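You operate a simulated robot arm through the tools that you are given. There is no shell and no other tool. Be economical: measure what you need, move in short steps, check, and stop when the job is done.

Carry out the task below with a simulated robot arm. There is one attempt and no reset: what you move stays moved.

Task
Change the letter board from toy to joy and tilt it up again.
Fine: lay it flat to swap; the new tile is in the round table drawer, the old one goes there; shut the drawer; leave the board's button and dial. Where these are worked on the way, their far stop is far enough and under half their travel is too little: letter board, round table drawer.

It is judged by the outcome, as a careful person would: the job done as asked, and still so three seconds after it is handed in. It fails if anything else is knocked over, pushed out of place, dropped, spilled or broken.

Robot
A 6-joint arm with a fingered hand, fixed in place. Base frame: the origin is at the foot of the arm, x ahead of it, y to its left, z up. Readings come in m, rad, newtons and seconds.
With the tool pointing down near the work surface it reaches from about 0.24 to 0.5 m from the base axis. Its first joint turns from -2.897 to 2.897 rad. Payload 2.3 kg.
Tool frame: the origin (TCP) lies between the finger pads and is the grasp point; the fingertips stand 0.022 m ahead of it; z points along the fingers, y is the line along which they close. The gripper opens to 0.112 m. The gripper's body begins 0.06 m behind the TCP. The gripper is a hand of 3 fingers: y runs from the thumb to the fingers, the wrist lies at [0, 0, -0.218] in the tool frame, and closing takes about 1.5 s.
Orientation is that of the tool frame in the base frame, as [roll, pitch, yaw] about the fixed x, y, z axes, in that order (R = Rz(yaw) Ry(pitch) Rx(roll)). With the fingers straight down and closing along the base's y, the tool's x points along the base's -x, its y along +y and its z along -z.

Tools
- The arm moves only by the tool arm_command. Its argument "motion" is a list of rows, each an object (a shift or turn left out is 0, a gripper value left out holds the last) with "slide": the shift along the base's x, y, z in m, a list of three; "rotation": the turn, a rotation vector about the base's x, y, z in rad, a list of three; "grip": the finger opening in m, from 0 to 0.112. In form: [{"slide": [tx, ty, tz], "rotation": [wx, wy, wz], "grip": grip}, ...]. A call has 1 to 10 rows; each row shifts and turns the commanded pose from where the row before left it. Each row takes 0.2 s and may step no farther than 0.05 m and 0.15 rad from the row before; otherwise, or with a gripper value out of range, the whole call is refused. A pose out of reach is approached as far as the arm can. The call stops where the force on the tool passes 70 N (or 10 N more than at its start, if that is more) or the arm is blocked; 0.2 s more then pass. The fingers move at their own pace (about 0.072 m/s each) and stop on an object; they squeeze with about 25 N. The grip force told is the motor's: it shows also when the fingers shut on nothing. Time passes only in rows, and 0.2 s behind the last, so rows that do not move let the fingers close. It gives the time, the measured TCP pose, the force on the tool (base axes), the opening and the grip force at its end, in the units of the frame above (readings bear some noise), with the torque about the TCP (base axes, N m) and any sound that the robot's microphone picked up.
- Cameras (640 x 400 px; columns grow to the right, rows downward): "scene" is fixed at [0.0514, -0.6499, 1.2843]; the picture's right is [0.79, -0.61, 0.00], its down [-0.37, -0.48, -0.80] and it looks along [0.49, 0.63, -0.60] (base axes); focal length 355 px, centre (320, 200). "wrist" rides on the gripper at [0.066, 0.003, -0.08] in the tool frame; the picture's right is [-0.05, 1.00, 0.00], its down [-0.77, -0.04, -0.64] and it looks along [-0.64, -0.03, 0.77] (tool axes); focal length 275 px, centre (320, 200). There is no depth. A picture from a camera that has moved, and an enlarged one, comes with that camera's place and axes in the base frame and with its lens.
- grab_frame(camera): a new picture of that camera. No time passes.
- lift_body(by): slides the trunk up (or, below 0, down) by that many m; the arm rides with it, the base frame stays. It gives what a move gives, with no picture.
- set_grasp(shape): the hand has 3 fingers and takes this shape, open, in about a second: jaw (thumb against the fingers, like two jaws); tri (thumb and two fingers); tip (a fingertip pinch); poke (one finger out to press); point (the index stretched); flat (the hand flat); cup (the hand cupped); fist (a fist). The gripper value then closes the fingers along that shape, each until it touches; the sizes above hold for jaw. It gives what a move gives, with no picture.
- enlarge(camera, box): a new picture of the part [left, top, right, bottom] of that camera's present view, enlarged. No time passes.
- sign_off(): hands the job in; it is judged then, once.

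Work in short steps. Places have to be worked out from the pictures, the camera data and where the tool is seen: move nearer, look again, correct. Check each grasp and each placing, and mend what went wrong. You have 120 turns and 68 pictures in all, those below and enlarged ones among them. Open the gripper and draw the arm clear of the work before you hand the job in, unless the task says otherwise; then end with one line.

The tools are called after "Request:" as name(argument=value, ...) on one line, values as JSON. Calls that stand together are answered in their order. arm_command: Moves the arm, as the interface text tells. Its arguments: {"type":"object","properties":{"motion":{"type":"array","items":{"type":"object","properties":{"slide":{"type":"array","items":{"type":"number"}},"rotation":{"type":"array","items":{"type":"number"}},"grip":{"type":"number"}}}}},"required":["motion"]} The other tools are called the same way: lift_body (by) slides the trunk up or down; set_grasp (shape) gives the hand a shape; grab_frame (camera) takes a picture; enlarge (camera, box) takes an enlarged picture of a part of a camera's view; sign_off () hands the job in.

At the start:

```text
t: 0.0
tool_pos: [0.2783, -0.0527, 1.0346]
orientation: [3.141, 0.0, 3.14]
wrist_force: [0.0, -0.6, -0.1]
torque: [-0.03, 0.03, -0.01]
opening: 0.1118
grasp_force: 0.1
shape: jaw
trunk travel left (down, up): [-0.275, 0.315]
```

scene: 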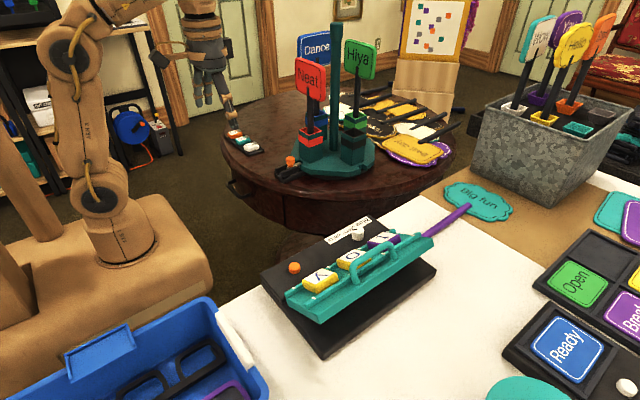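
wrist: 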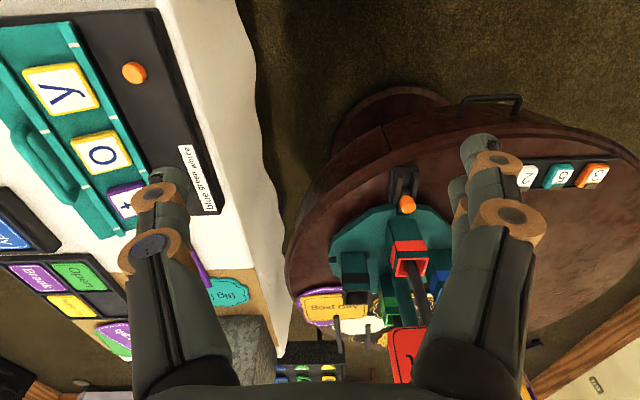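

I'll start by looking closely at the letter board and the round table with its drawer.

Request:
enlarge(camera="scene", box=[250, 180, 480, 360])

Request:
enlarge(camera="scene", box=[180, 80, 480, 270])

Request:
enlarge(camera="wrist", box=[0, 0, 240, 240])

Request:
enlarge(camera="wrist", box=[280, 80, 640, 380])

```text
2.22 times, centred on (365, 270) of scene
camera zoom: at [0.0514, -0.6499, 1.2843], right [0.79, -0.61, 0.0], down [-0.37, -0.48, -0.8], along [0.49, 0.63, -0.6], focal length 789 px, centre (220, 44)
```

zoom: 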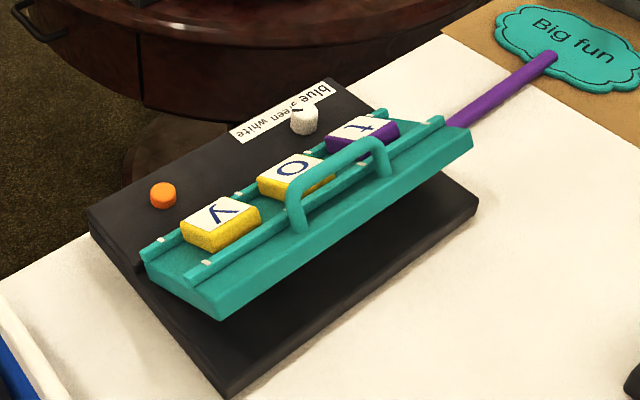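

```text
2.11 times, centred on (330, 175) of scene
camera zoom: at [0.0514, -0.6499, 1.2843], right [0.79, -0.61, 0.0], down [-0.37, -0.48, -0.8], along [0.49, 0.63, -0.6], focal length 747 px, centre (299, 253)
```

zoom: 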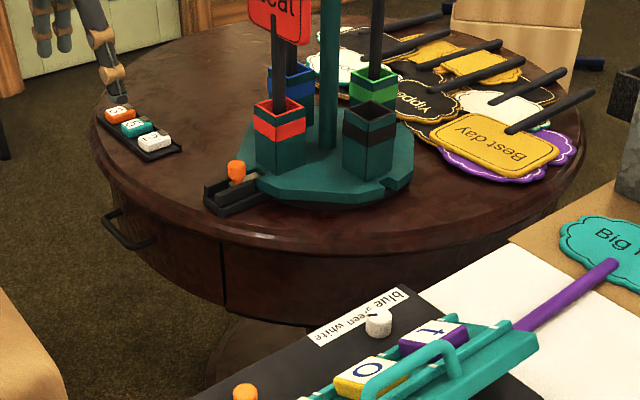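

```text
1.67 times, centred on (120, 120) of wrist
camera zoom: at [0.2129, -0.0489, 1.1139], right [0.05, 1.0, 0.0], down [0.77, -0.04, 0.64], along [0.64, -0.03, -0.77], focal length 459 px, centre (653, 333)
```

zoom: 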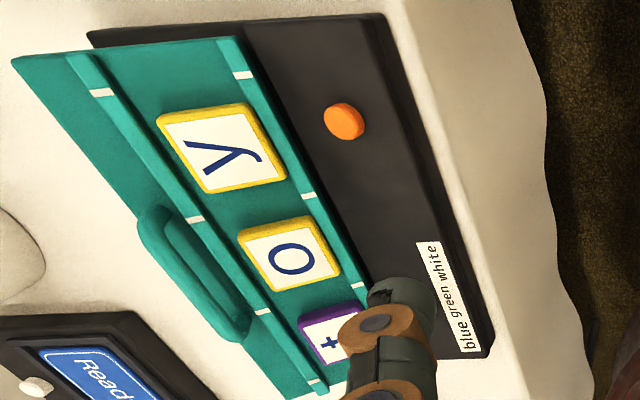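

```text
1.33 times, centred on (460, 230) of wrist
camera zoom: at [0.2129, -0.0489, 1.1139], right [0.05, 1.0, 0.0], down [0.77, -0.04, 0.64], along [0.64, -0.03, -0.77], focal length 367 px, centre (133, 160)
```

zoom: 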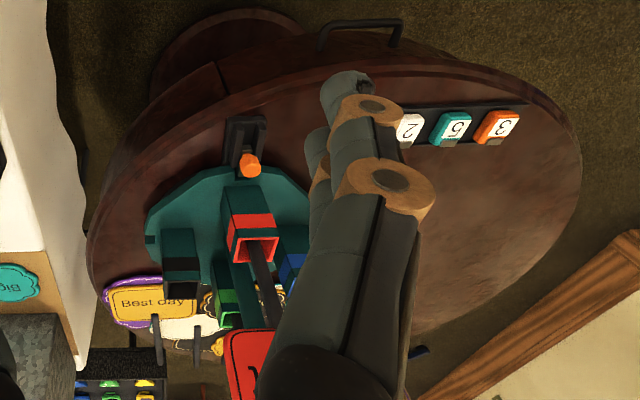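

The two views triangulate well: board button ≈ (0.29,-0.26,0.78), t tile ≈ (0.45,-0.33,0.82), board handle ≈ (0.376,-0.371,0.85), drawer handle ≈ (0.418,0.252,0.62). I move over the board for a closer look.

Request:
arm_command(motion=[{"slide": [0, -0.045, 0]}, {"slide": [0, -0.045, 0]}, {"slide": [0, -0.045, 0]}, {"slide": [0, -0.045, 0]}, {"slide": [0, -0.045, 0]}, {"slide": [0, -0.045, 0]}, {"slide": [0, 0, 0]}])

Request:
grab_frame(camera="wrist")

Request:
grab_frame(camera="scene")

```text
t: 1.6
tool_pos: [0.287, -0.2439, 0.931]
orientation: [-3.138, 0.002, 3.137]
wrist_force: [0.4, -0.5, 0.6]
torque: [0.01, 0.02, 0.03]
opening: 0.1117
grasp_force: 0.0
shape: jaw
out of reach, approached as far as the arm can: row 2, 3, 4, 5, 6
trunk travel left (down, up): [-0.275, 0.315]
```

```text
61 pictures are left
camera wrist: at [0.2219, -0.2392, 1.0102], right [0.05, 1.0, 0.0], down [0.77, -0.04, 0.64], along [0.64, -0.03, -0.77], focal length 275 px, centre (320, 200)
```

wrist: 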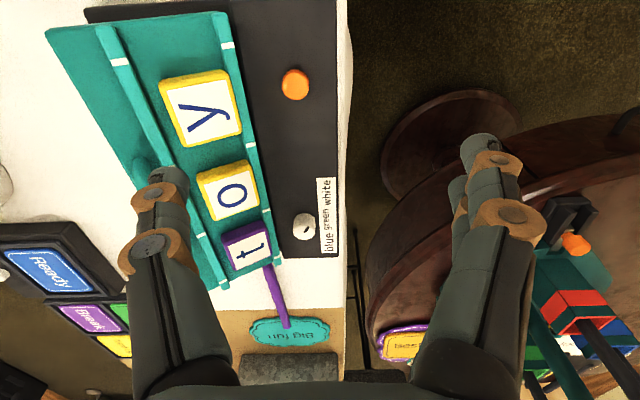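

```text
60 pictures are left
```

scene: 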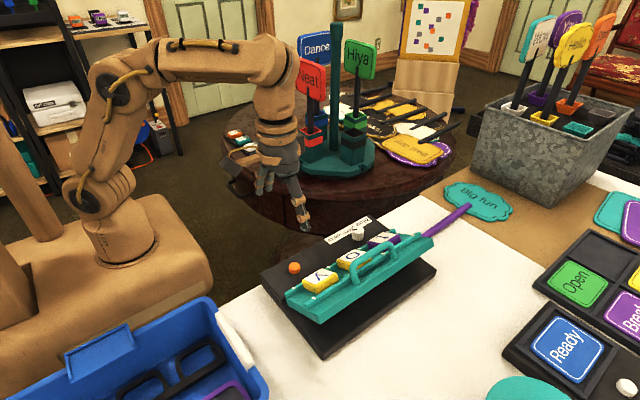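

Reach is limited at this height because the arm's foot is low. I raise the trunk, then move over the board with the hand low.

Request:
lift_body(by=0.2)

Request:
arm_command(motion=[{"slide": [0, -0.02, -0.04]}, {"slide": [0, -0.02, -0.04]}, {"slide": [0, -0.02, -0.04]}, {"slide": [0, -0.02, -0.02]}, {"slide": [0, 0, 0]}])

Request:
grab_frame(camera="wrist")

```text
t: 3.8
tool_pos: [0.2877, -0.2434, 1.1311]
orientation: [-3.139, 0.001, 3.136]
wrist_force: [0.3, -0.7, 0.0]
torque: [0.0, 0.01, -0.02]
opening: 0.1118
grasp_force: 0.0
shape: jaw
trunk travel left (down, up): [-0.475, 0.115]
```

```text
t: 5.0
tool_pos: [0.2864, -0.3233, 0.9898]
orientation: [-3.139, 0.002, 3.138]
wrist_force: [-0.2, -0.5, 0.2]
torque: [-0.02, 0.01, -0.01]
opening: 0.1119
grasp_force: 0.0
shape: jaw
trunk travel left (down, up): [-0.475, 0.115]
```

```text
59 pictures are left
camera wrist: at [0.2216, -0.3184, 1.0699], right [0.05, 1.0, 0.0], down [0.77, -0.04, 0.64], along [0.64, -0.03, -0.77], focal length 275 px, centre (320, 200)
```

wrist: 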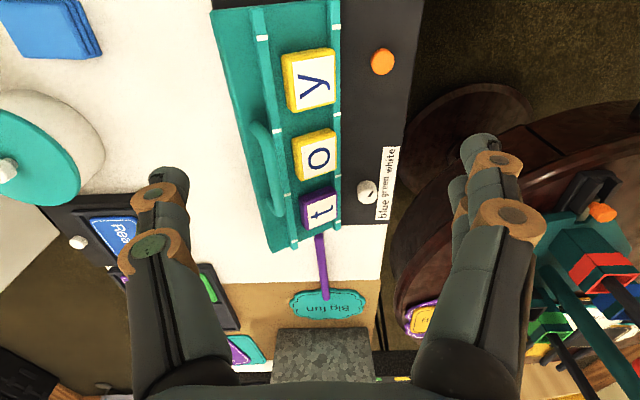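

Now I zoom in on the t-tile end, to see whether the "Big fun" stick lies under the plate.

Request:
enlarge(camera="wrist", box=[230, 140, 410, 260])

Request:
enlarge(camera="scene", box=[370, 190, 480, 260])

```text
3.33 times, centred on (320, 200) of wrist
camera zoom: at [0.2216, -0.3184, 1.0699], right [0.05, 1.0, 0.0], down [0.77, -0.04, 0.64], along [0.64, -0.03, -0.77], focal length 918 px, centre (320, 200)
```

zoom: 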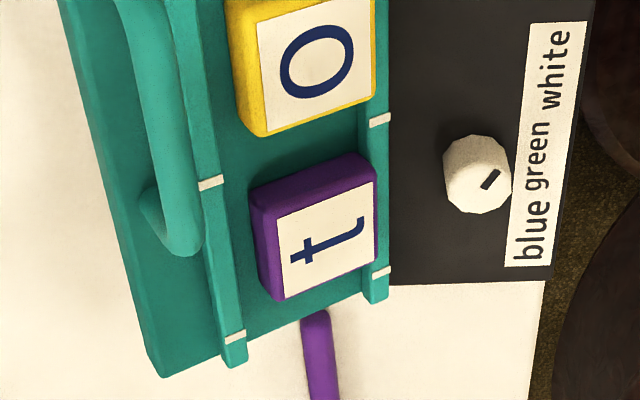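

```text
5.71 times, centred on (425, 225) of scene
camera zoom: at [0.0514, -0.6499, 1.2843], right [0.79, -0.61, 0.0], down [-0.37, -0.48, -0.8], along [0.49, 0.63, -0.6], focal length 2029 px, centre (-280, 57)
```

zoom: 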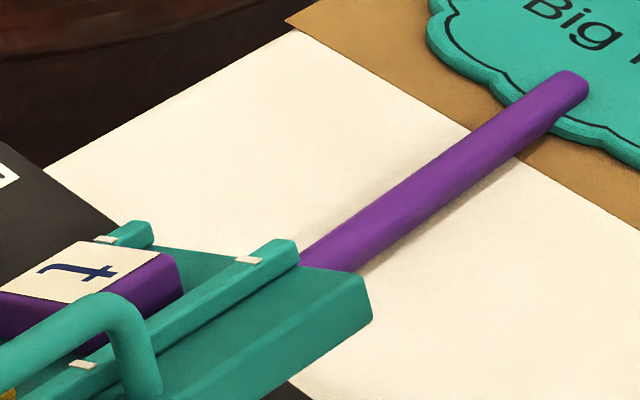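

The stick ends clear of the board, so nothing lies under the plate. I go above the board's handle, fingers closing along y, to check alignment.

Request:
arm_command(motion=[{"slide": [0.045, -0.024, 0], "grip": 0.045}, {"slide": [0.045, -0.024, -0.02]}, {"slide": [0, 0, -0.03]}, {"slide": [0, 0, -0.03]}, {"slide": [0, 0, 0]}, {"slide": [0, 0, 0]}])

Request:
grab_frame(camera="wrist")

Request:
enlarge(camera="scene", box=[260, 150, 480, 330])

```text
refused: row 1 steps farther than a row can; nothing moved
```

```text
56 pictures are left
camera wrist: at [0.2216, -0.3184, 1.0699], right [0.05, 1.0, 0.0], down [0.77, -0.04, 0.64], along [0.64, -0.03, -0.77], focal length 275 px, centre (320, 200)
```

wrist: 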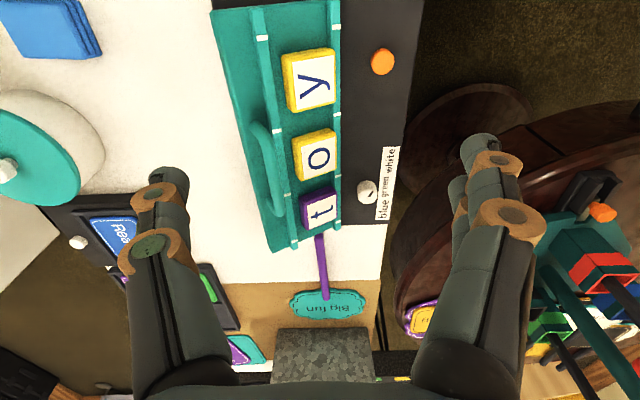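

```text
2.22 times, centred on (370, 240) of scene
camera zoom: at [0.0514, -0.6499, 1.2843], right [0.79, -0.61, 0.0], down [-0.37, -0.48, -0.8], along [0.49, 0.63, -0.6], focal length 789 px, centre (209, 111)
```

zoom: 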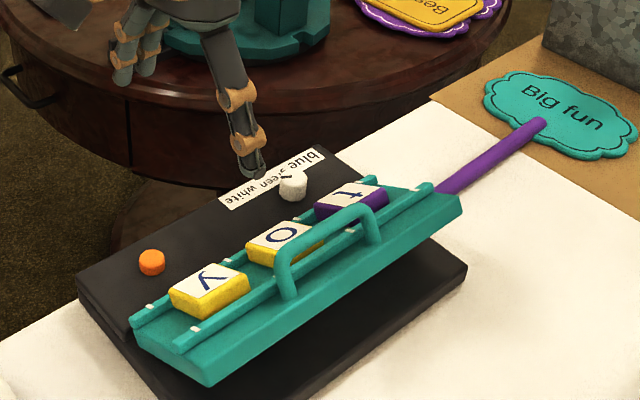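

The row was too long; I resend the same move in smaller steps.

Request:
arm_command(motion=[{"slide": [0.03, -0.016, 0], "grip": 0.045}, {"slide": [0.03, -0.016, -0.01]}, {"slide": [0.03, -0.016, -0.02]}, {"slide": [0, 0, -0.025]}, {"slide": [0, 0, -0.025]}, {"slide": [0, 0, 0]}, {"slide": [0, 0, 0]}])

Request:
grab_frame(camera="wrist")

Request:
enlarge(camera="scene", box=[260, 150, 480, 330])

```text
t: 6.6
tool_pos: [0.3544, -0.3297, 0.9028]
orientation: [-3.137, 0.001, 3.136]
wrist_force: [0.1, -0.2, -0.2]
torque: [0.0, 0.0, 0.05]
opening: 0.0457
grasp_force: 0.0
shape: jaw
out of reach, approached as far as the arm can: row 2, 3
trunk travel left (down, up): [-0.475, 0.115]
```

```text
54 pictures are left
camera wrist: at [0.2881, -0.3247, 0.9823], right [0.05, 1.0, 0.0], down [0.77, -0.04, 0.64], along [0.64, -0.03, -0.77], focal length 275 px, centre (320, 200)
```

wrist: 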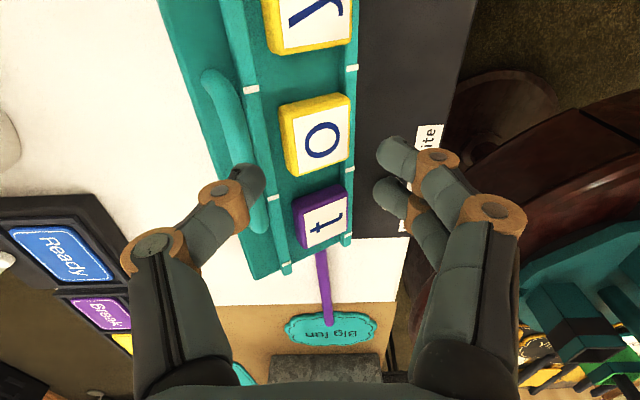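

```text
2.22 times, centred on (370, 240) of scene
camera zoom: at [0.0514, -0.6499, 1.2843], right [0.79, -0.61, 0.0], down [-0.37, -0.48, -0.8], along [0.49, 0.63, -0.6], focal length 789 px, centre (209, 111)
```

zoom: 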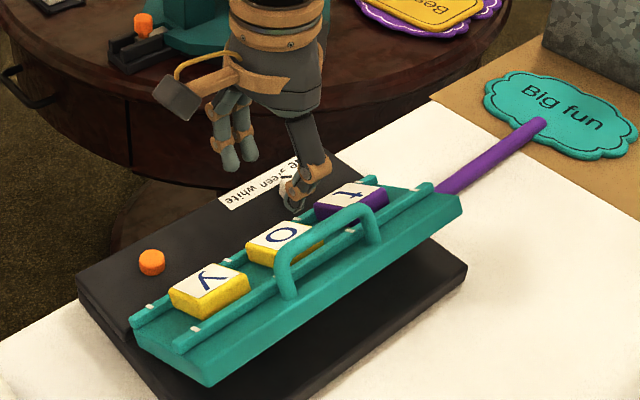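

Reach at this height is still a bit short; I raise the trunk another 0.1 m and then go down over the handle.

Request:
lift_body(by=0.11)

Request:
arm_command(motion=[{"slide": [0, 0, -0.04]}, {"slide": [0, 0, -0.04]}, {"slide": [0, 0, -0.03]}, {"slide": [0.02, -0.03, 0]}, {"slide": [0.002, -0.015, 0]}, {"slide": [0, 0, 0]}])

Request:
grab_frame(camera="wrist")

Request:
enlarge(camera="scene", box=[260, 150, 480, 330])

```text
t: 8.0
tool_pos: [0.3538, -0.3297, 1.0132]
orientation: [-3.138, 0.001, 3.139]
wrist_force: [0.1, 0.6, 0.1]
torque: [-0.03, -0.03, 0.0]
opening: 0.0453
grasp_force: 0.2
shape: jaw
trunk travel left (down, up): [-0.585, 0.005]
```

```text
t: 9.4
tool_pos: [0.3431, -0.327, 0.9075]
orientation: [-3.137, 0.002, 3.139]
wrist_force: [0.0, 0.0, -1.0]
torque: [-0.02, -0.04, -0.01]
opening: 0.0455
grasp_force: 0.1
shape: jaw
out of reach, approached as far as the arm can: row 2, 3, 4, 5
trunk travel left (down, up): [-0.585, 0.005]
```

```text
52 pictures are left
camera wrist: at [0.2774, -0.3219, 0.9875], right [0.05, 1.0, 0.0], down [0.77, -0.04, 0.64], along [0.64, -0.04, -0.77], focal length 275 px, centre (320, 200)
```

wrist: 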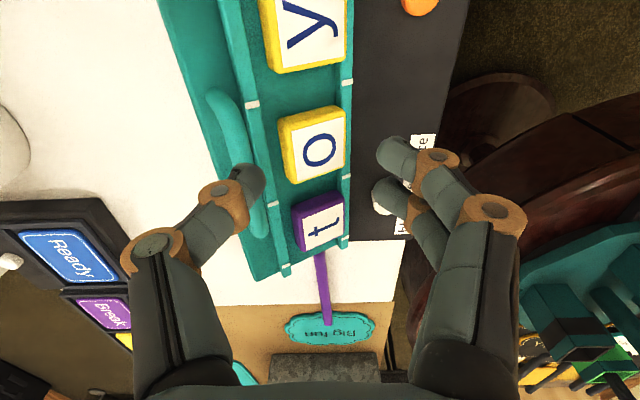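

```text
2.22 times, centred on (370, 240) of scene
camera zoom: at [0.0514, -0.6499, 1.2843], right [0.79, -0.61, 0.0], down [-0.37, -0.48, -0.8], along [0.49, 0.63, -0.6], focal length 789 px, centre (209, 111)
```

zoom: 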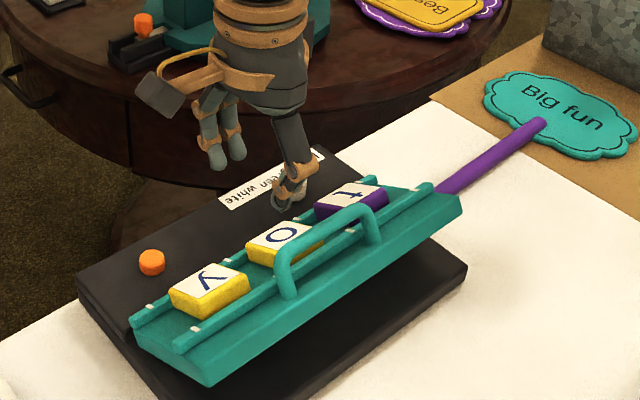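

Reach with the hand straight down seems to peak near 0.485 m, so I'll need a tilted hand. I look at the whole arm's posture to see what limits it.

Request:
grab_frame(camera="scene")

```text
50 pictures are left
```

scene: 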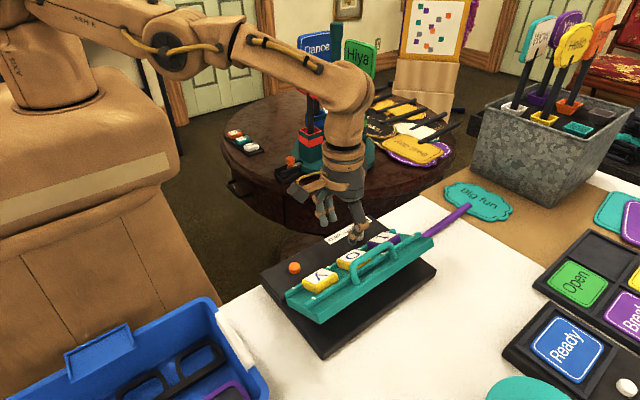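

The arm is stretched out, and its reach is best with the wrist about level with the shoulder. I retract up, tilt the hand forward about 0.4 rad (closing axis still along y), and lower the trunk to suit.

Request:
arm_command(motion=[{"slide": [-0.02, 0, 0.04], "rotation": [0, -0.1, 0]}, {"slide": [-0.02, 0, 0.04], "rotation": [0, -0.1, 0]}, {"slide": [-0.02, 0, 0.04], "rotation": [0, -0.1, 0]}, {"slide": [0, 0, 0.04], "rotation": [0, -0.1, 0]}, {"slide": [0, 0, 0.04]}, {"slide": [0, 0, 0]}])

Request:
lift_body(by=-0.17)

```text
t: 10.8
tool_pos: [0.3656, -0.3412, 1.0765]
orientation: [-3.138, 0.345, 3.131]
wrist_force: [-0.1, 0.3, -0.8]
torque: [0.01, -0.02, 0.0]
opening: 0.045
grasp_force: 0.1
shape: jaw
out of reach, approached as far as the arm can: row 1, 2, 3, 4, 5
trunk travel left (down, up): [-0.585, 0.005]
```

```text
t: 12.7
tool_pos: [0.3656, -0.3399, 0.9055]
orientation: [-3.139, 0.344, 3.133]
wrist_force: [-0.7, 0.7, 1.0]
torque: [-0.02, -0.03, 0.0]
opening: 0.0455
grasp_force: 0.1
shape: jaw
trunk travel left (down, up): [-0.415, 0.175]
```

Now at (0.366,-0.340,0.906), tilted. I move towards the point above the handle.

Request:
arm_command(motion=[{"slide": [0, -0.02, 0], "rotation": [0, -0.055, 0]}, {"slide": [0.01, -0.01, -0.02]}, {"slide": [0, 0, 0]}])

Request:
grab_frame(camera="wrist")

Request:
enlarge(camera="scene", box=[260, 150, 480, 330])

```text
t: 13.5
tool_pos: [0.3938, -0.3611, 0.8865]
orientation: [-3.136, 0.398, 3.129]
wrist_force: [0.0, 0.1, -0.1]
torque: [0.02, -0.01, -0.01]
opening: 0.045
grasp_force: 0.1
shape: jaw
out of reach, approached as far as the arm can: row 1
trunk travel left (down, up): [-0.415, 0.175]
```

```text
49 pictures are left
camera wrist: at [0.3016, -0.3554, 0.9344], right [0.06, 1.0, 0.01], down [0.46, -0.04, 0.88], along [0.88, -0.05, -0.47], focal length 275 px, centre (320, 200)
```

wrist: 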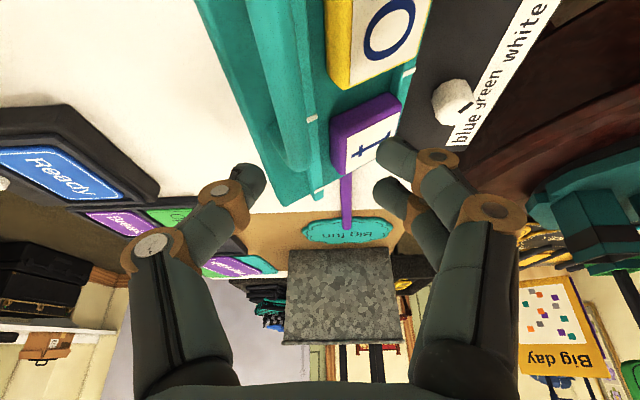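

```text
2.22 times, centred on (370, 240) of scene
camera zoom: at [0.0514, -0.6499, 1.2843], right [0.79, -0.61, 0.0], down [-0.37, -0.48, -0.8], along [0.49, 0.63, -0.6], focal length 789 px, centre (209, 111)
```

zoom: 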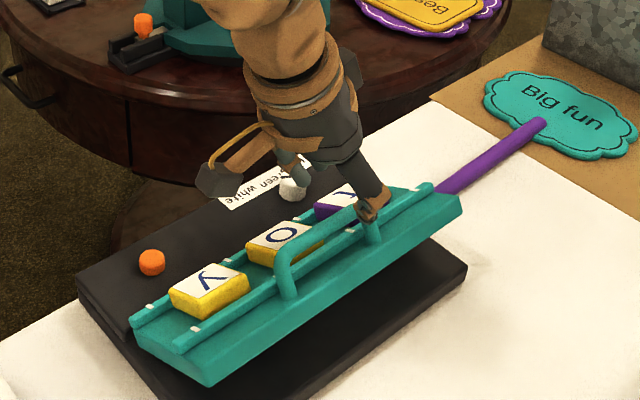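

Bar projected at y≈-0.372, z≈0.85, x 0.33–0.42. I lower onto it and close gently on the bar.

Request:
arm_command(motion=[{"slide": [-0.008, -0.011, -0.01]}, {"slide": [0, 0, -0.02]}, {"slide": [0, 0, 0]}])

Request:
grab_frame(camera="wrist")

```text
t: 14.3
tool_pos: [0.3949, -0.3634, 0.8543]
orientation: [-3.136, 0.396, 3.127]
wrist_force: [-0.3, 0.6, 0.1]
torque: [-0.02, 0.0, -0.02]
opening: 0.0453
grasp_force: 0.1
shape: jaw
out of reach, approached as far as the arm can: row 1
trunk travel left (down, up): [-0.415, 0.175]
```

```text
47 pictures are left
camera wrist: at [0.3032, -0.3578, 0.9033], right [0.06, 1.0, 0.01], down [0.47, -0.04, 0.88], along [0.88, -0.05, -0.47], focal length 275 px, centre (320, 200)
```

wrist: 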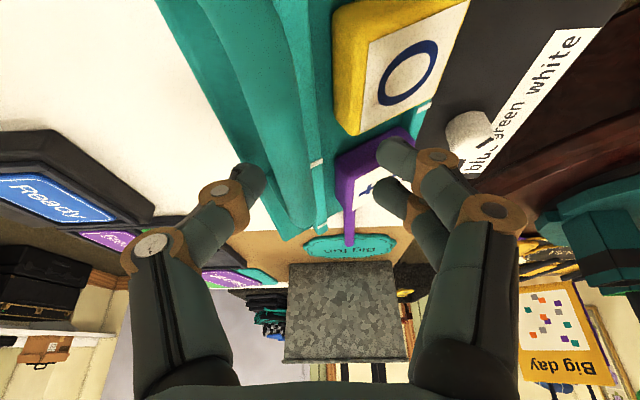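

The bar is between thumb and fingers. I back off a little in x, shift -y, and close.

Request:
arm_command(motion=[{"slide": [-0.018, -0.006, 0]}, {"grip": 0.0}, {}, {}, {}, {}])

Request:
grab_frame(camera="wrist")

```text
t: 15.7
tool_pos: [0.3915, -0.3658, 0.8562]
orientation: [-3.136, 0.391, 3.123]
wrist_force: [-0.5, 0.3, -7.8]
torque: [0.0, 0.08, 0.11]
opening: 0.0
grasp_force: 25.6
shape: jaw
out of reach, approached as far as the arm can: row 1
trunk travel left (down, up): [-0.415, 0.175]
```

```text
46 pictures are left
camera wrist: at [0.3003, -0.3578, 0.9041], right [0.06, 1.0, 0.01], down [0.47, -0.04, 0.88], along [0.88, -0.05, -0.47], focal length 275 px, centre (320, 200)
```

wrist: 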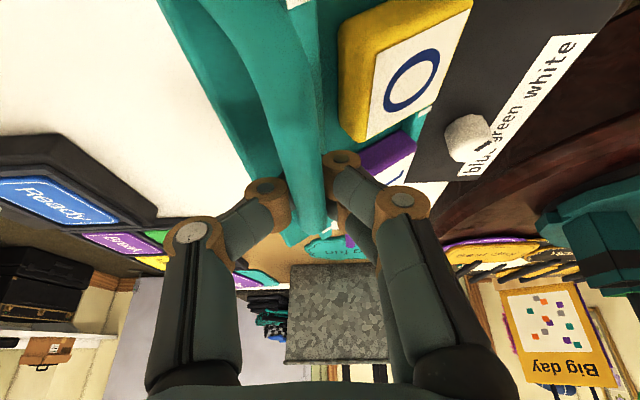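

The hand has closed around the bar. Now I swing the plate down along its arc in small steps.

Request:
arm_command(motion=[{"slide": [-0.004, -0.005, -0.008]}, {"slide": [-0.004, -0.005, -0.008]}, {"slide": [-0.004, -0.003, -0.008]}, {"slide": [0, -0.003, -0.008]}, {}])

Request:
enlarge(camera="scene", box=[260, 150, 480, 330])

```text
t: 16.9
tool_pos: [0.3959, -0.3707, 0.8267]
orientation: [-3.122, 0.405, 3.133]
wrist_force: [11.5, -53.0, 42.2]
torque: [-0.5, -0.29, 0.14]
opening: 0.0059
grasp_force: 24.8
shape: jaw
out of reach, approached as far as the arm can: row 1, 2, 3, 4
trunk travel left (down, up): [-0.415, 0.175]
```

```text
2.22 times, centred on (370, 240) of scene
camera zoom: at [0.0514, -0.6499, 1.2843], right [0.79, -0.61, 0.0], down [-0.37, -0.48, -0.8], along [0.49, 0.63, -0.6], focal length 789 px, centre (209, 111)
```

zoom: 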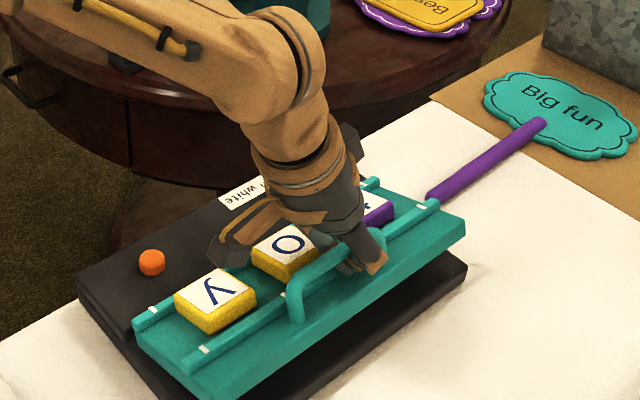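

The plate is coming down but the reach limit is loading the hand in y. I ease that by shifting back in -x (along the bar), letting y follow.

Request:
arm_command(motion=[{"slide": [-0.015, -0.003, 0.002], "grip": 0.02}, {"slide": [-0.015, -0.003, 0]}, {"slide": [-0.01, 0, 0]}, {}])

Request:
grab_frame(camera="wrist")

```text
t: 17.9
tool_pos: [0.3941, -0.3653, 0.8263]
orientation: [-3.139, 0.395, 3.126]
wrist_force: [7.5, -14.9, 18.8]
torque: [0.19, 0.18, 0.16]
opening: 0.0153
grasp_force: 25.4
shape: jaw
out of reach, approached as far as the arm can: row 1, 2, 3
trunk travel left (down, up): [-0.415, 0.175]
```

```text
44 pictures are left
camera wrist: at [0.3025, -0.3585, 0.8748], right [0.06, 1.0, 0.01], down [0.47, -0.04, 0.88], along [0.88, -0.05, -0.47], focal length 275 px, centre (320, 200)
```

wrist: 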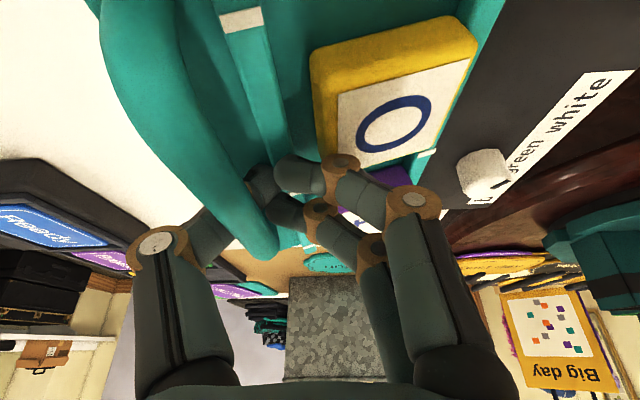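

The blockage always comes at azimuth ≈-43°, so it is a wrist-roll limit, not the radius. I open, lift clear, and undo the tilt; then I'll turn the hand by -π so it can work here freely.

Request:
arm_command(motion=[{"grip": 0.055}, {}, {"slide": [0, 0, 0.01]}, {"slide": [0, 0, 0.03]}, {"slide": [0, 0, 0.04]}, {"slide": [-0.02, 0, 0.03], "rotation": [0, 0.13, 0]}, {"slide": [-0.03, 0, 0], "rotation": [0, 0.13, 0]}, {"slide": [-0.03, 0, 0], "rotation": [0, 0.13, 0]}, {}])

Request:
arm_command(motion=[{"rotation": [0, 0, -0.15]}, {"rotation": [0, 0, -0.15]}, {"rotation": [0, 0, -0.15]}, {"rotation": [0, 0, -0.15]}, {"rotation": [0, 0, -0.15]}, {"rotation": [0, 0, -0.15]}, {"rotation": [0, 0, -0.15]}, {"rotation": [0, 0, -0.15]}, {"rotation": [0, 0, -0.15]}, {"rotation": [0, 0, -0.15]}])

Request:
enlarge(camera="scene", box=[260, 150, 480, 330])

```text
t: 19.9
tool_pos: [0.3145, -0.3447, 0.9302]
orientation: [-3.13, 0.008, 3.132]
wrist_force: [0.9, 0.4, 0.0]
torque: [0.02, -0.01, 0.01]
opening: 0.0546
grasp_force: 0.0
shape: jaw
out of reach, approached as far as the arm can: row 6, 7, 8
trunk travel left (down, up): [-0.415, 0.175]
```

```text
t: 22.1
tool_pos: [0.3162, -0.3469, 0.9289]
orientation: [-3.135, 0.01, 1.632]
wrist_force: [0.1, -0.4, 0.0]
torque: [-0.02, -0.01, -0.02]
opening: 0.0547
grasp_force: 0.1
shape: jaw
trunk travel left (down, up): [-0.415, 0.175]
```

```text
2.22 times, centred on (370, 240) of scene
camera zoom: at [0.0514, -0.6499, 1.2843], right [0.79, -0.61, 0.0], down [-0.37, -0.48, -0.8], along [0.49, 0.63, -0.6], focal length 789 px, centre (209, 111)
```

zoom: 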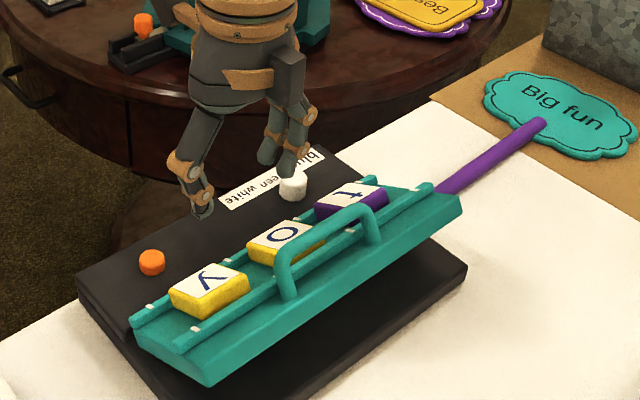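

Plate has swung back up with the hand, nothing displaced. I turn the rest of the way to yaw ≈0 and move above the handle.

Request:
arm_command(motion=[{"rotation": [0, 0, -0.15]}, {"rotation": [0, 0, -0.15]}, {"rotation": [0, 0, -0.15]}, {"rotation": [0, 0, -0.15]}, {"rotation": [0, 0, -0.15]}, {"rotation": [0, 0, -0.15]}, {"rotation": [0, 0, -0.15]}, {"rotation": [0, 0, -0.15]}, {"rotation": [0, 0, -0.15]}, {"rotation": [0, 0, -0.15]}])

Request:
arm_command(motion=[{"rotation": [0, 0, -0.13]}, {"slide": [0.03, -0.012, 0]}, {"slide": [0.03, -0.012, 0]}, {"slide": [0, 0, -0.02]}, {"slide": [0, 0, -0.02]}, {}])

Request:
grab_frame(camera="wrist")

```text
t: 24.3
tool_pos: [0.3151, -0.3443, 0.9322]
orientation: [-3.136, 0.01, 0.131]
wrist_force: [0.0, 0.8, -0.9]
torque: [-0.04, 0.0, 0.0]
opening: 0.0546
grasp_force: 0.0
shape: jaw
trunk travel left (down, up): [-0.415, 0.175]
```

```text
t: 25.7
tool_pos: [0.3382, -0.3324, 0.8861]
orientation: [-3.136, 0.011, 0.003]
wrist_force: [0.5, -0.3, -0.4]
torque: [-0.02, 0.01, 0.05]
opening: 0.0546
grasp_force: 0.0
shape: jaw
out of reach, approached as far as the arm can: row 2, 3
trunk travel left (down, up): [-0.415, 0.175]
```

```text
42 pictures are left
camera wrist: at [0.4065, -0.335, 0.9644], right [-0.04, -1.0, -0.01], down [-0.76, 0.03, 0.64], along [-0.64, 0.03, -0.77], focal length 275 px, centre (320, 200)
```

wrist: 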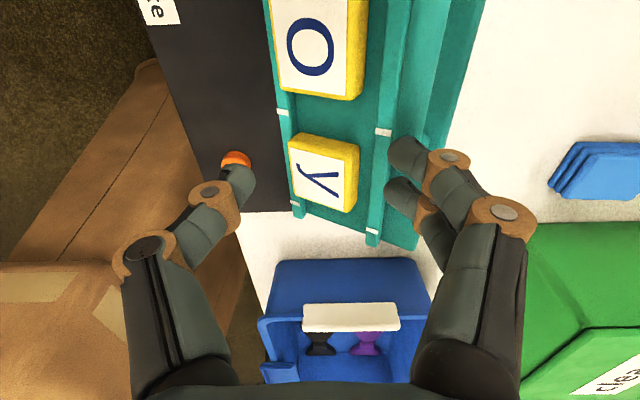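

Vertical reach tops out at ~0.475 m radius. Tilting the hand so it approaches along the plate's normal (pointing -y and slightly +x) pulls the wrist in and matches the plate, so I do that and then advance over the bar.

Request:
arm_command(motion=[{"rotation": [-0.13, -0.05, 0]}, {"rotation": [-0.13, -0.05, 0]}, {"rotation": [-0.13, -0.05, 0]}, {"rotation": [0, -0.05, 0]}, {"slide": [0.02, -0.02, 0]}, {"slide": [0.018, -0.015, 0]}, {}])

Request:
grab_frame(camera="wrist")

Request:
enlarge(camera="scene", box=[260, 150, 480, 330])

```text
t: 27.3
tool_pos: [0.3786, -0.3674, 0.8853]
orientation: [2.752, -0.186, 0.03]
wrist_force: [-0.3, 0.3, 1.0]
torque: [-0.01, 0.0, 0.02]
opening: 0.0544
grasp_force: 0.1
shape: jaw
trunk travel left (down, up): [-0.415, 0.175]
```

```text
41 pictures are left
camera wrist: at [0.428, -0.3376, 0.972], right [-0.09, -0.93, 0.36], down [-0.87, 0.25, 0.42], along [-0.48, -0.28, -0.83], focal length 275 px, centre (320, 200)
```

wrist: 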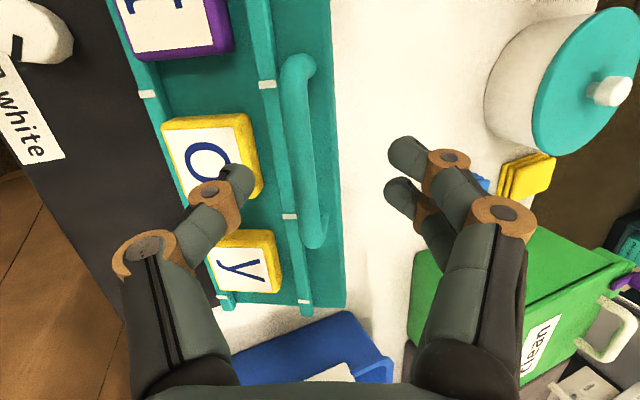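

```text
2.22 times, centred on (370, 240) of scene
camera zoom: at [0.0514, -0.6499, 1.2843], right [0.79, -0.61, 0.0], down [-0.37, -0.48, -0.8], along [0.49, 0.63, -0.6], focal length 789 px, centre (209, 111)
```

zoom: 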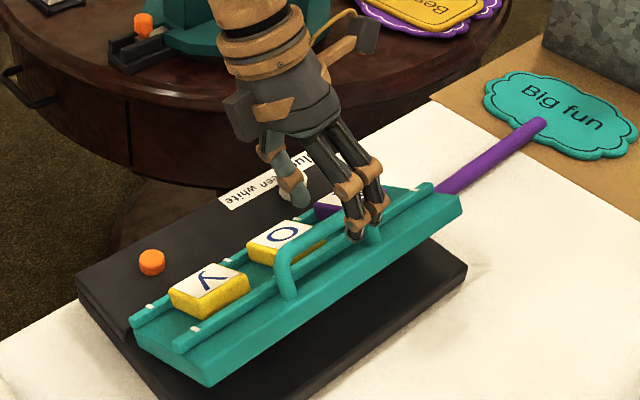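

Good: the bar lies between thumb and fingers, at (0.38,-0.372,0.85). I descend onto it and close.

Request:
arm_command(motion=[{"slide": [0, -0.004, -0.016]}, {"slide": [0, -0.003, -0.016]}, {"grip": 0.0}, {}, {}, {}, {}])

Request:
grab_frame(camera="wrist")

```text
t: 28.9
tool_pos: [0.3766, -0.376, 0.8537]
orientation: [2.754, -0.184, 0.028]
wrist_force: [-1.5, -2.7, -2.4]
torque: [-0.05, 0.01, -0.04]
opening: 0.0018
grasp_force: 25.2
shape: jaw
trunk travel left (down, up): [-0.415, 0.175]
```

```text
39 pictures are left
camera wrist: at [0.4279, -0.3455, 0.9399], right [-0.09, -0.93, 0.36], down [-0.87, 0.25, 0.42], along [-0.48, -0.28, -0.83], focal length 275 px, centre (320, 200)
```

wrist: 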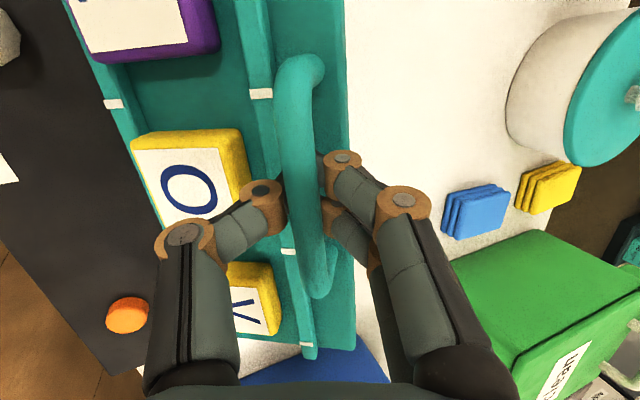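

The hand surrounds the bar mid-length. I swing it down along the arc in small steps.

Request:
arm_command(motion=[{"slide": [0, -0.006, -0.008]}, {"slide": [0, -0.005, -0.008]}, {"slide": [0, -0.004, -0.008]}, {"slide": [0, -0.003, -0.008]}, {"slide": [0, -0.001, -0.007]}, {}])

Request:
enlarge(camera="scene", box=[260, 150, 480, 330])

```text
t: 30.3
tool_pos: [0.3765, -0.398, 0.8177]
orientation: [2.752, -0.187, 0.028]
wrist_force: [4.2, -22.1, 16.3]
torque: [0.46, 0.07, 0.01]
opening: 0.0009
grasp_force: 25.1
shape: jaw
trunk travel left (down, up): [-0.415, 0.175]
```

```text
2.22 times, centred on (370, 240) of scene
camera zoom: at [0.0514, -0.6499, 1.2843], right [0.79, -0.61, 0.0], down [-0.37, -0.48, -0.8], along [0.49, 0.63, -0.6], focal length 789 px, centre (209, 111)
```

zoom: 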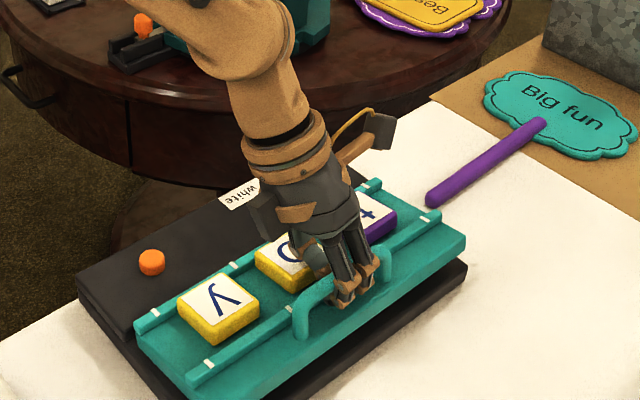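

Nearly flat, loads moderate (22 N in -y, so allow a bit more -y). I press down a little further.

Request:
arm_command(motion=[{"slide": [0, -0.004, -0.005]}, {"slide": [0, -0.002, -0.006]}, {"slide": [0, 0, -0.006]}, {"slide": [0, 0, -0.005]}, {}])

Request:
enlarge(camera="scene", box=[260, 150, 480, 330])

```text
t: 31.3
tool_pos: [0.3766, -0.4065, 0.8036]
orientation: [2.731, -0.202, 0.035]
wrist_force: [-6.5, -19.2, 27.5]
torque: [0.89, 0.25, 0.03]
opening: 0.0
grasp_force: 25.1
shape: jaw
trunk travel left (down, up): [-0.415, 0.175]
stopped in row 5: the force on the tool passed its limit at 73 N (the readings are from after the stop); the commanded pose is now the measured one
```

```text
2.22 times, centred on (370, 240) of scene
camera zoom: at [0.0514, -0.6499, 1.2843], right [0.79, -0.61, 0.0], down [-0.37, -0.48, -0.8], along [0.49, 0.63, -0.6], focal length 789 px, centre (209, 111)
```

zoom: 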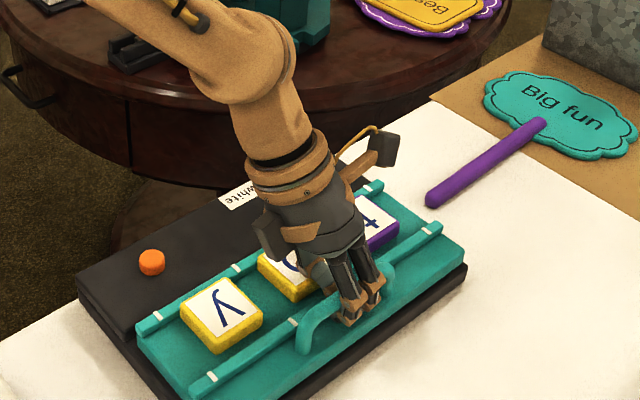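

The plate is flat at its stop. I open the fingers and back away along the hand's axis, then check it stays down.

Request:
arm_command(motion=[{"grip": 0.055}, {}, {}, {}, {"slide": [-0.004, 0.008, 0.018]}, {"slide": [-0.008, 0.016, 0.036]}, {"slide": [-0.008, 0.016, 0.036]}, {}])

Request:
enlarge(camera="scene", box=[260, 150, 480, 330])

Request:
grab_frame(camera="wrist")

```text
t: 33.1
tool_pos: [0.3603, -0.3633, 0.8894]
orientation: [2.742, -0.192, 0.034]
wrist_force: [0.2, 0.1, -0.2]
torque: [-0.02, -0.01, 0.02]
opening: 0.0544
grasp_force: 0.1
shape: jaw
trunk travel left (down, up): [-0.415, 0.175]
```

```text
2.22 times, centred on (370, 240) of scene
camera zoom: at [0.0514, -0.6499, 1.2843], right [0.79, -0.61, 0.0], down [-0.37, -0.48, -0.8], along [0.49, 0.63, -0.6], focal length 789 px, centre (209, 111)
```

zoom: 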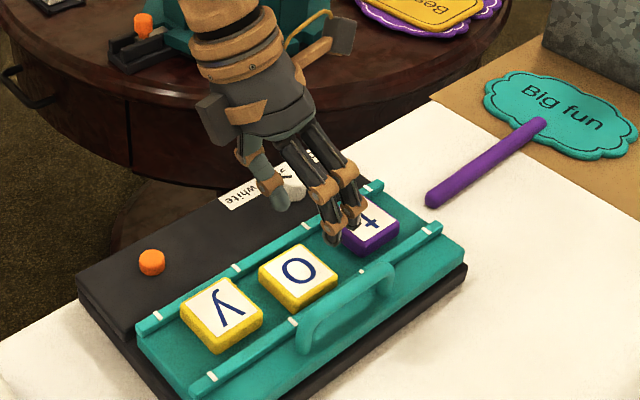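

```text
35 pictures are left
camera wrist: at [0.4102, -0.3314, 0.9748], right [-0.09, -0.92, 0.37], down [-0.88, 0.25, 0.41], along [-0.48, -0.29, -0.83], focal length 275 px, centre (320, 200)
```

wrist: 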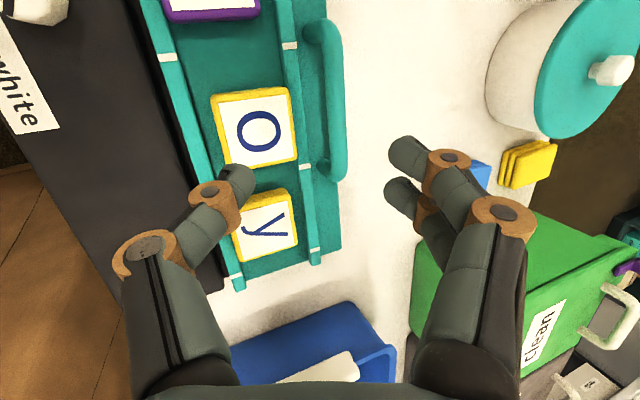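

The plate is flat and stays down; t tile should now be near (0.446,-0.356,0.797). Next the drawer: I straighten the hand, turn to yaw π/2 and swing over toward the left.

Request:
arm_command(motion=[{"slide": [-0.03, 0.03, 0.02], "rotation": [0.13, 0.065, 0]}, {"slide": [-0.03, 0.035, 0.01], "rotation": [0.13, 0.065, 0]}, {"slide": [-0.02, 0.04, 0], "rotation": [0.13, 0.06, 0]}, {"slide": [0, 0.045, 0], "rotation": [0, 0, 0.14]}, {"slide": [0, 0.045, 0], "rotation": [0, 0, 0.14]}, {"slide": [0, 0.045, 0], "rotation": [0, 0, 0.14]}, {"slide": [0, 0.045, 0], "rotation": [0, 0, 0.14]}, {"slide": [0, 0.045, 0], "rotation": [0, 0, 0.14]}, {"slide": [0, 0.045, 0], "rotation": [0, 0, 0.14]}, {"rotation": [0, 0, 0.14]}])

Request:
arm_command(motion=[{"slide": [0, 0.045, 0], "rotation": [0, 0, 0.14]}, {"slide": [0, 0.045, 0], "rotation": [0, 0, 0.14]}, {"slide": [0, 0.045, 0], "rotation": [0, 0, 0.14]}, {"slide": [0, 0.02, 0], "rotation": [0, 0, 0.14]}, {}])

Request:
grab_frame(camera="scene")

```text
t: 35.3
tool_pos: [0.2808, 0.012, 0.9201]
orientation: [3.134, -0.007, 0.976]
wrist_force: [-0.6, -0.6, 0.7]
torque: [0.03, 0.01, 0.0]
opening: 0.0547
grasp_force: 0.1
shape: jaw
trunk travel left (down, up): [-0.415, 0.175]
```

```text
t: 36.5
tool_pos: [0.2793, 0.1675, 0.9184]
orientation: [3.135, -0.007, 1.534]
wrist_force: [0.2, 0.2, -0.3]
torque: [-0.03, 0.0, 0.01]
opening: 0.0549
grasp_force: 0.0
shape: jaw
trunk travel left (down, up): [-0.415, 0.175]
```

```text
34 pictures are left
```

scene: 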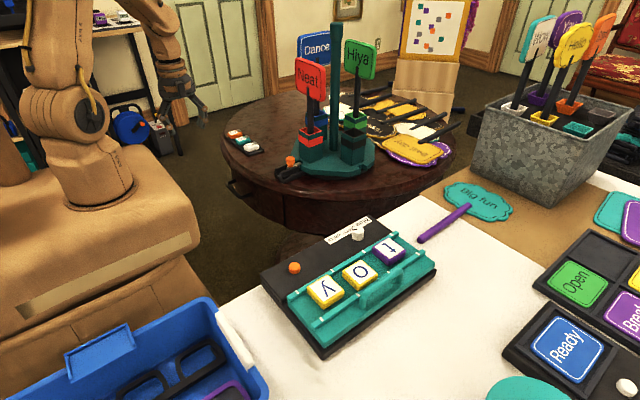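

The board lies flat and undisturbed. I lower the trunk and begin pitching the hand towards horizontal in front of the drawer.

Request:
lift_body(by=-0.36)

Request:
arm_command(motion=[{"slide": [-0.01, 0.01, 0.02], "rotation": [0, -0.14, 0]}, {"slide": [-0.01, 0.01, 0.02], "rotation": [0, -0.14, 0]}, {"slide": [0, 0.01, 0.02], "rotation": [0, -0.14, 0]}, {"slide": [0, 0.01, 0.02], "rotation": [0, -0.14, 0]}, {"slide": [0, 0.01, 0.02], "rotation": [0, -0.14, 0]}, {"slide": [0, 0.01, 0], "rotation": [0, -0.14, 0]}, {"rotation": [0, -0.14, 0]}, {"rotation": [0, -0.14, 0]}, {}])

Request:
grab_frame(camera="wrist")

```text
t: 40.0
tool_pos: [0.2801, 0.1669, 0.5602]
orientation: [3.135, -0.006, 1.534]
wrist_force: [0.1, 0.0, -0.5]
torque: [0.02, -0.01, 0.02]
opening: 0.0546
grasp_force: 0.1
shape: jaw
trunk travel left (down, up): [-0.055, 0.535]
```

```text
t: 42.0
tool_pos: [0.2604, 0.2268, 0.6578]
orientation: [2.012, -0.037, 1.562]
wrist_force: [-0.5, -0.2, 0.2]
torque: [0.01, -0.03, 0.02]
opening: 0.0547
grasp_force: 0.1
shape: jaw
trunk travel left (down, up): [-0.055, 0.535]
```

```text
33 pictures are left
camera wrist: at [0.1893, 0.2939, 0.6984], right [0.43, -0.08, 0.9], down [-0.6, -0.77, 0.21], along [0.68, -0.63, -0.38], focal length 275 px, centre (320, 200)
```

wrist: 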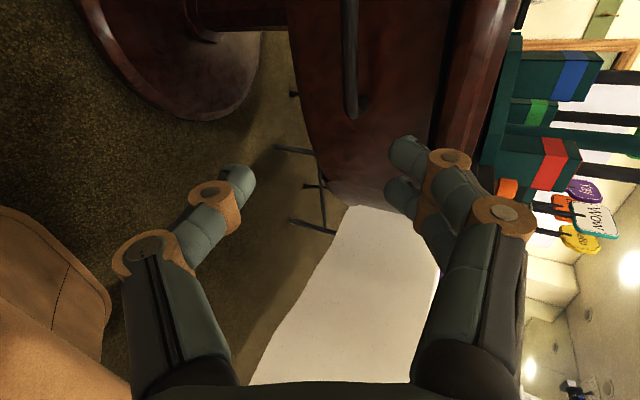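

The drawer pull's bar is at z≈0.611, x≈0.42, spanning y≈0.2–0.3. I level the hand and bring it up in front of the bar.

Request:
arm_command(motion=[{"slide": [0.01, 0.005, -0.015], "rotation": [0, -0.14, 0]}, {"slide": [0.02, 0.01, -0.015], "rotation": [0, -0.14, 0.05]}, {"slide": [0.03, 0.01, -0.015], "rotation": [0, -0.05, 0.05]}, {"slide": [0.03, 0, 0], "rotation": [0, 0, 0.05]}, {}])

Request:
grab_frame(camera="wrist")

```text
t: 43.2
tool_pos: [0.3498, 0.2517, 0.6133]
orientation: [1.682, -0.031, 1.721]
wrist_force: [-0.5, -0.4, 0.4]
torque: [-0.02, -0.03, -0.05]
opening: 0.0549
grasp_force: 0.1
shape: jaw
trunk travel left (down, up): [-0.055, 0.535]
```

```text
32 pictures are left
camera wrist: at [0.2621, 0.3064, 0.6278], right [0.12, -0.06, 0.99], down [-0.51, -0.86, 0.01], along [0.85, -0.51, -0.14], focal length 275 px, centre (320, 200)
```

wrist: 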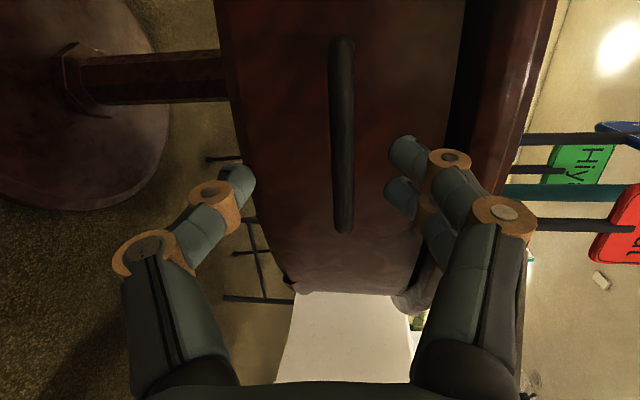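

Bar is centred between thumb and fingers. I advance so the bar is at the grasp point, then close.

Request:
arm_command(motion=[{"slide": [0.03, -0.002, 0.003]}, {"slide": [0.025, -0.002, 0.001]}, {"slide": [0.01, 0, 0]}, {}, {"grip": 0.0}, {}, {}, {}, {}, {}])

Request:
grab_frame(camera="wrist")

```text
t: 45.4
tool_pos: [0.4161, 0.2476, 0.6182]
orientation: [1.687, -0.028, 1.723]
wrist_force: [-5.4, -3.6, -8.3]
torque: [0.0, -0.25, -0.17]
opening: 0.0051
grasp_force: 25.4
shape: jaw
trunk travel left (down, up): [-0.055, 0.535]
```

```text
31 pictures are left
camera wrist: at [0.3268, 0.3021, 0.6314], right [0.12, -0.06, 0.99], down [-0.51, -0.86, 0.01], along [0.85, -0.51, -0.14], focal length 275 px, centre (320, 200)
```

wrist: 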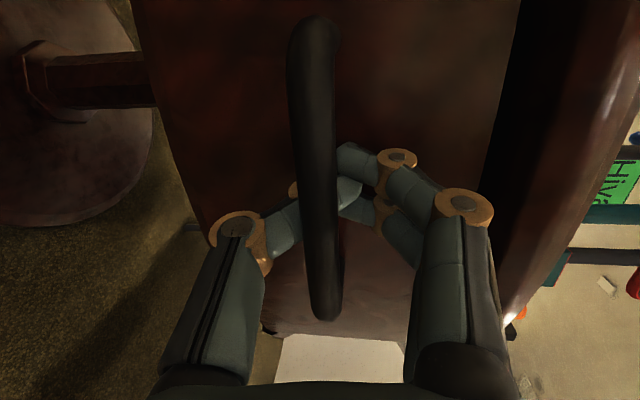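

Fingers are hooked behind the bar. I pull the drawer out along its normal (mostly -x, slightly -y).

Request:
arm_command(motion=[{"slide": [-0.02, -0.004, 0]}, {"slide": [-0.02, -0.004, 0]}, {"slide": [-0.02, -0.004, 0]}, {"slide": [-0.02, -0.004, 0]}, {}])

Request:
grab_frame(camera="scene")

```text
t: 46.6
tool_pos: [0.3344, 0.2334, 0.6171]
orientation: [1.686, -0.026, 1.723]
wrist_force: [-0.2, 9.9, -8.6]
torque: [0.01, -0.14, -0.11]
opening: 0.004
grasp_force: 25.0
shape: jaw
trunk travel left (down, up): [-0.055, 0.535]
```

```text
30 pictures are left
```

scene: 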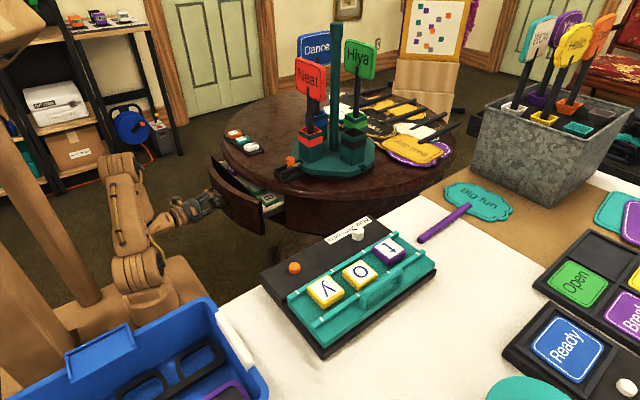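

The drawer is coming out, tiles visible inside. The side force (+y) says the true direction is more purely -x; I keep pulling.

Request:
arm_command(motion=[{"slide": [-0.02, 0.003, 0]}, {"slide": [-0.02, 0, 0]}, {"slide": [-0.02, 0, 0]}, {"slide": [-0.015, 0, 0]}, {}])

Request:
enlarge(camera="scene", box=[140, 110, 320, 240])

```text
t: 47.8
tool_pos: [0.2601, 0.234, 0.6171]
orientation: [1.686, -0.03, 1.722]
wrist_force: [-0.8, -1.8, -12.3]
torque: [0.02, -0.17, -0.13]
opening: 0.004
grasp_force: 25.3
shape: jaw
trunk travel left (down, up): [-0.055, 0.535]
```

```text
3.08 times, centred on (230, 175) of scene
camera zoom: at [0.0514, -0.6499, 1.2843], right [0.79, -0.61, 0.0], down [-0.37, -0.48, -0.8], along [0.49, 0.63, -0.6], focal length 1092 px, centre (597, 277)
```

zoom: 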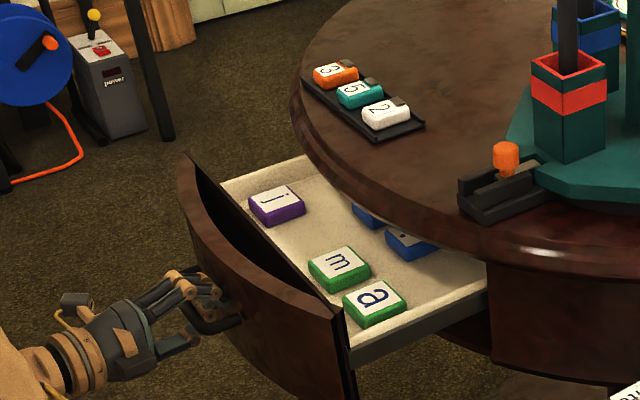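

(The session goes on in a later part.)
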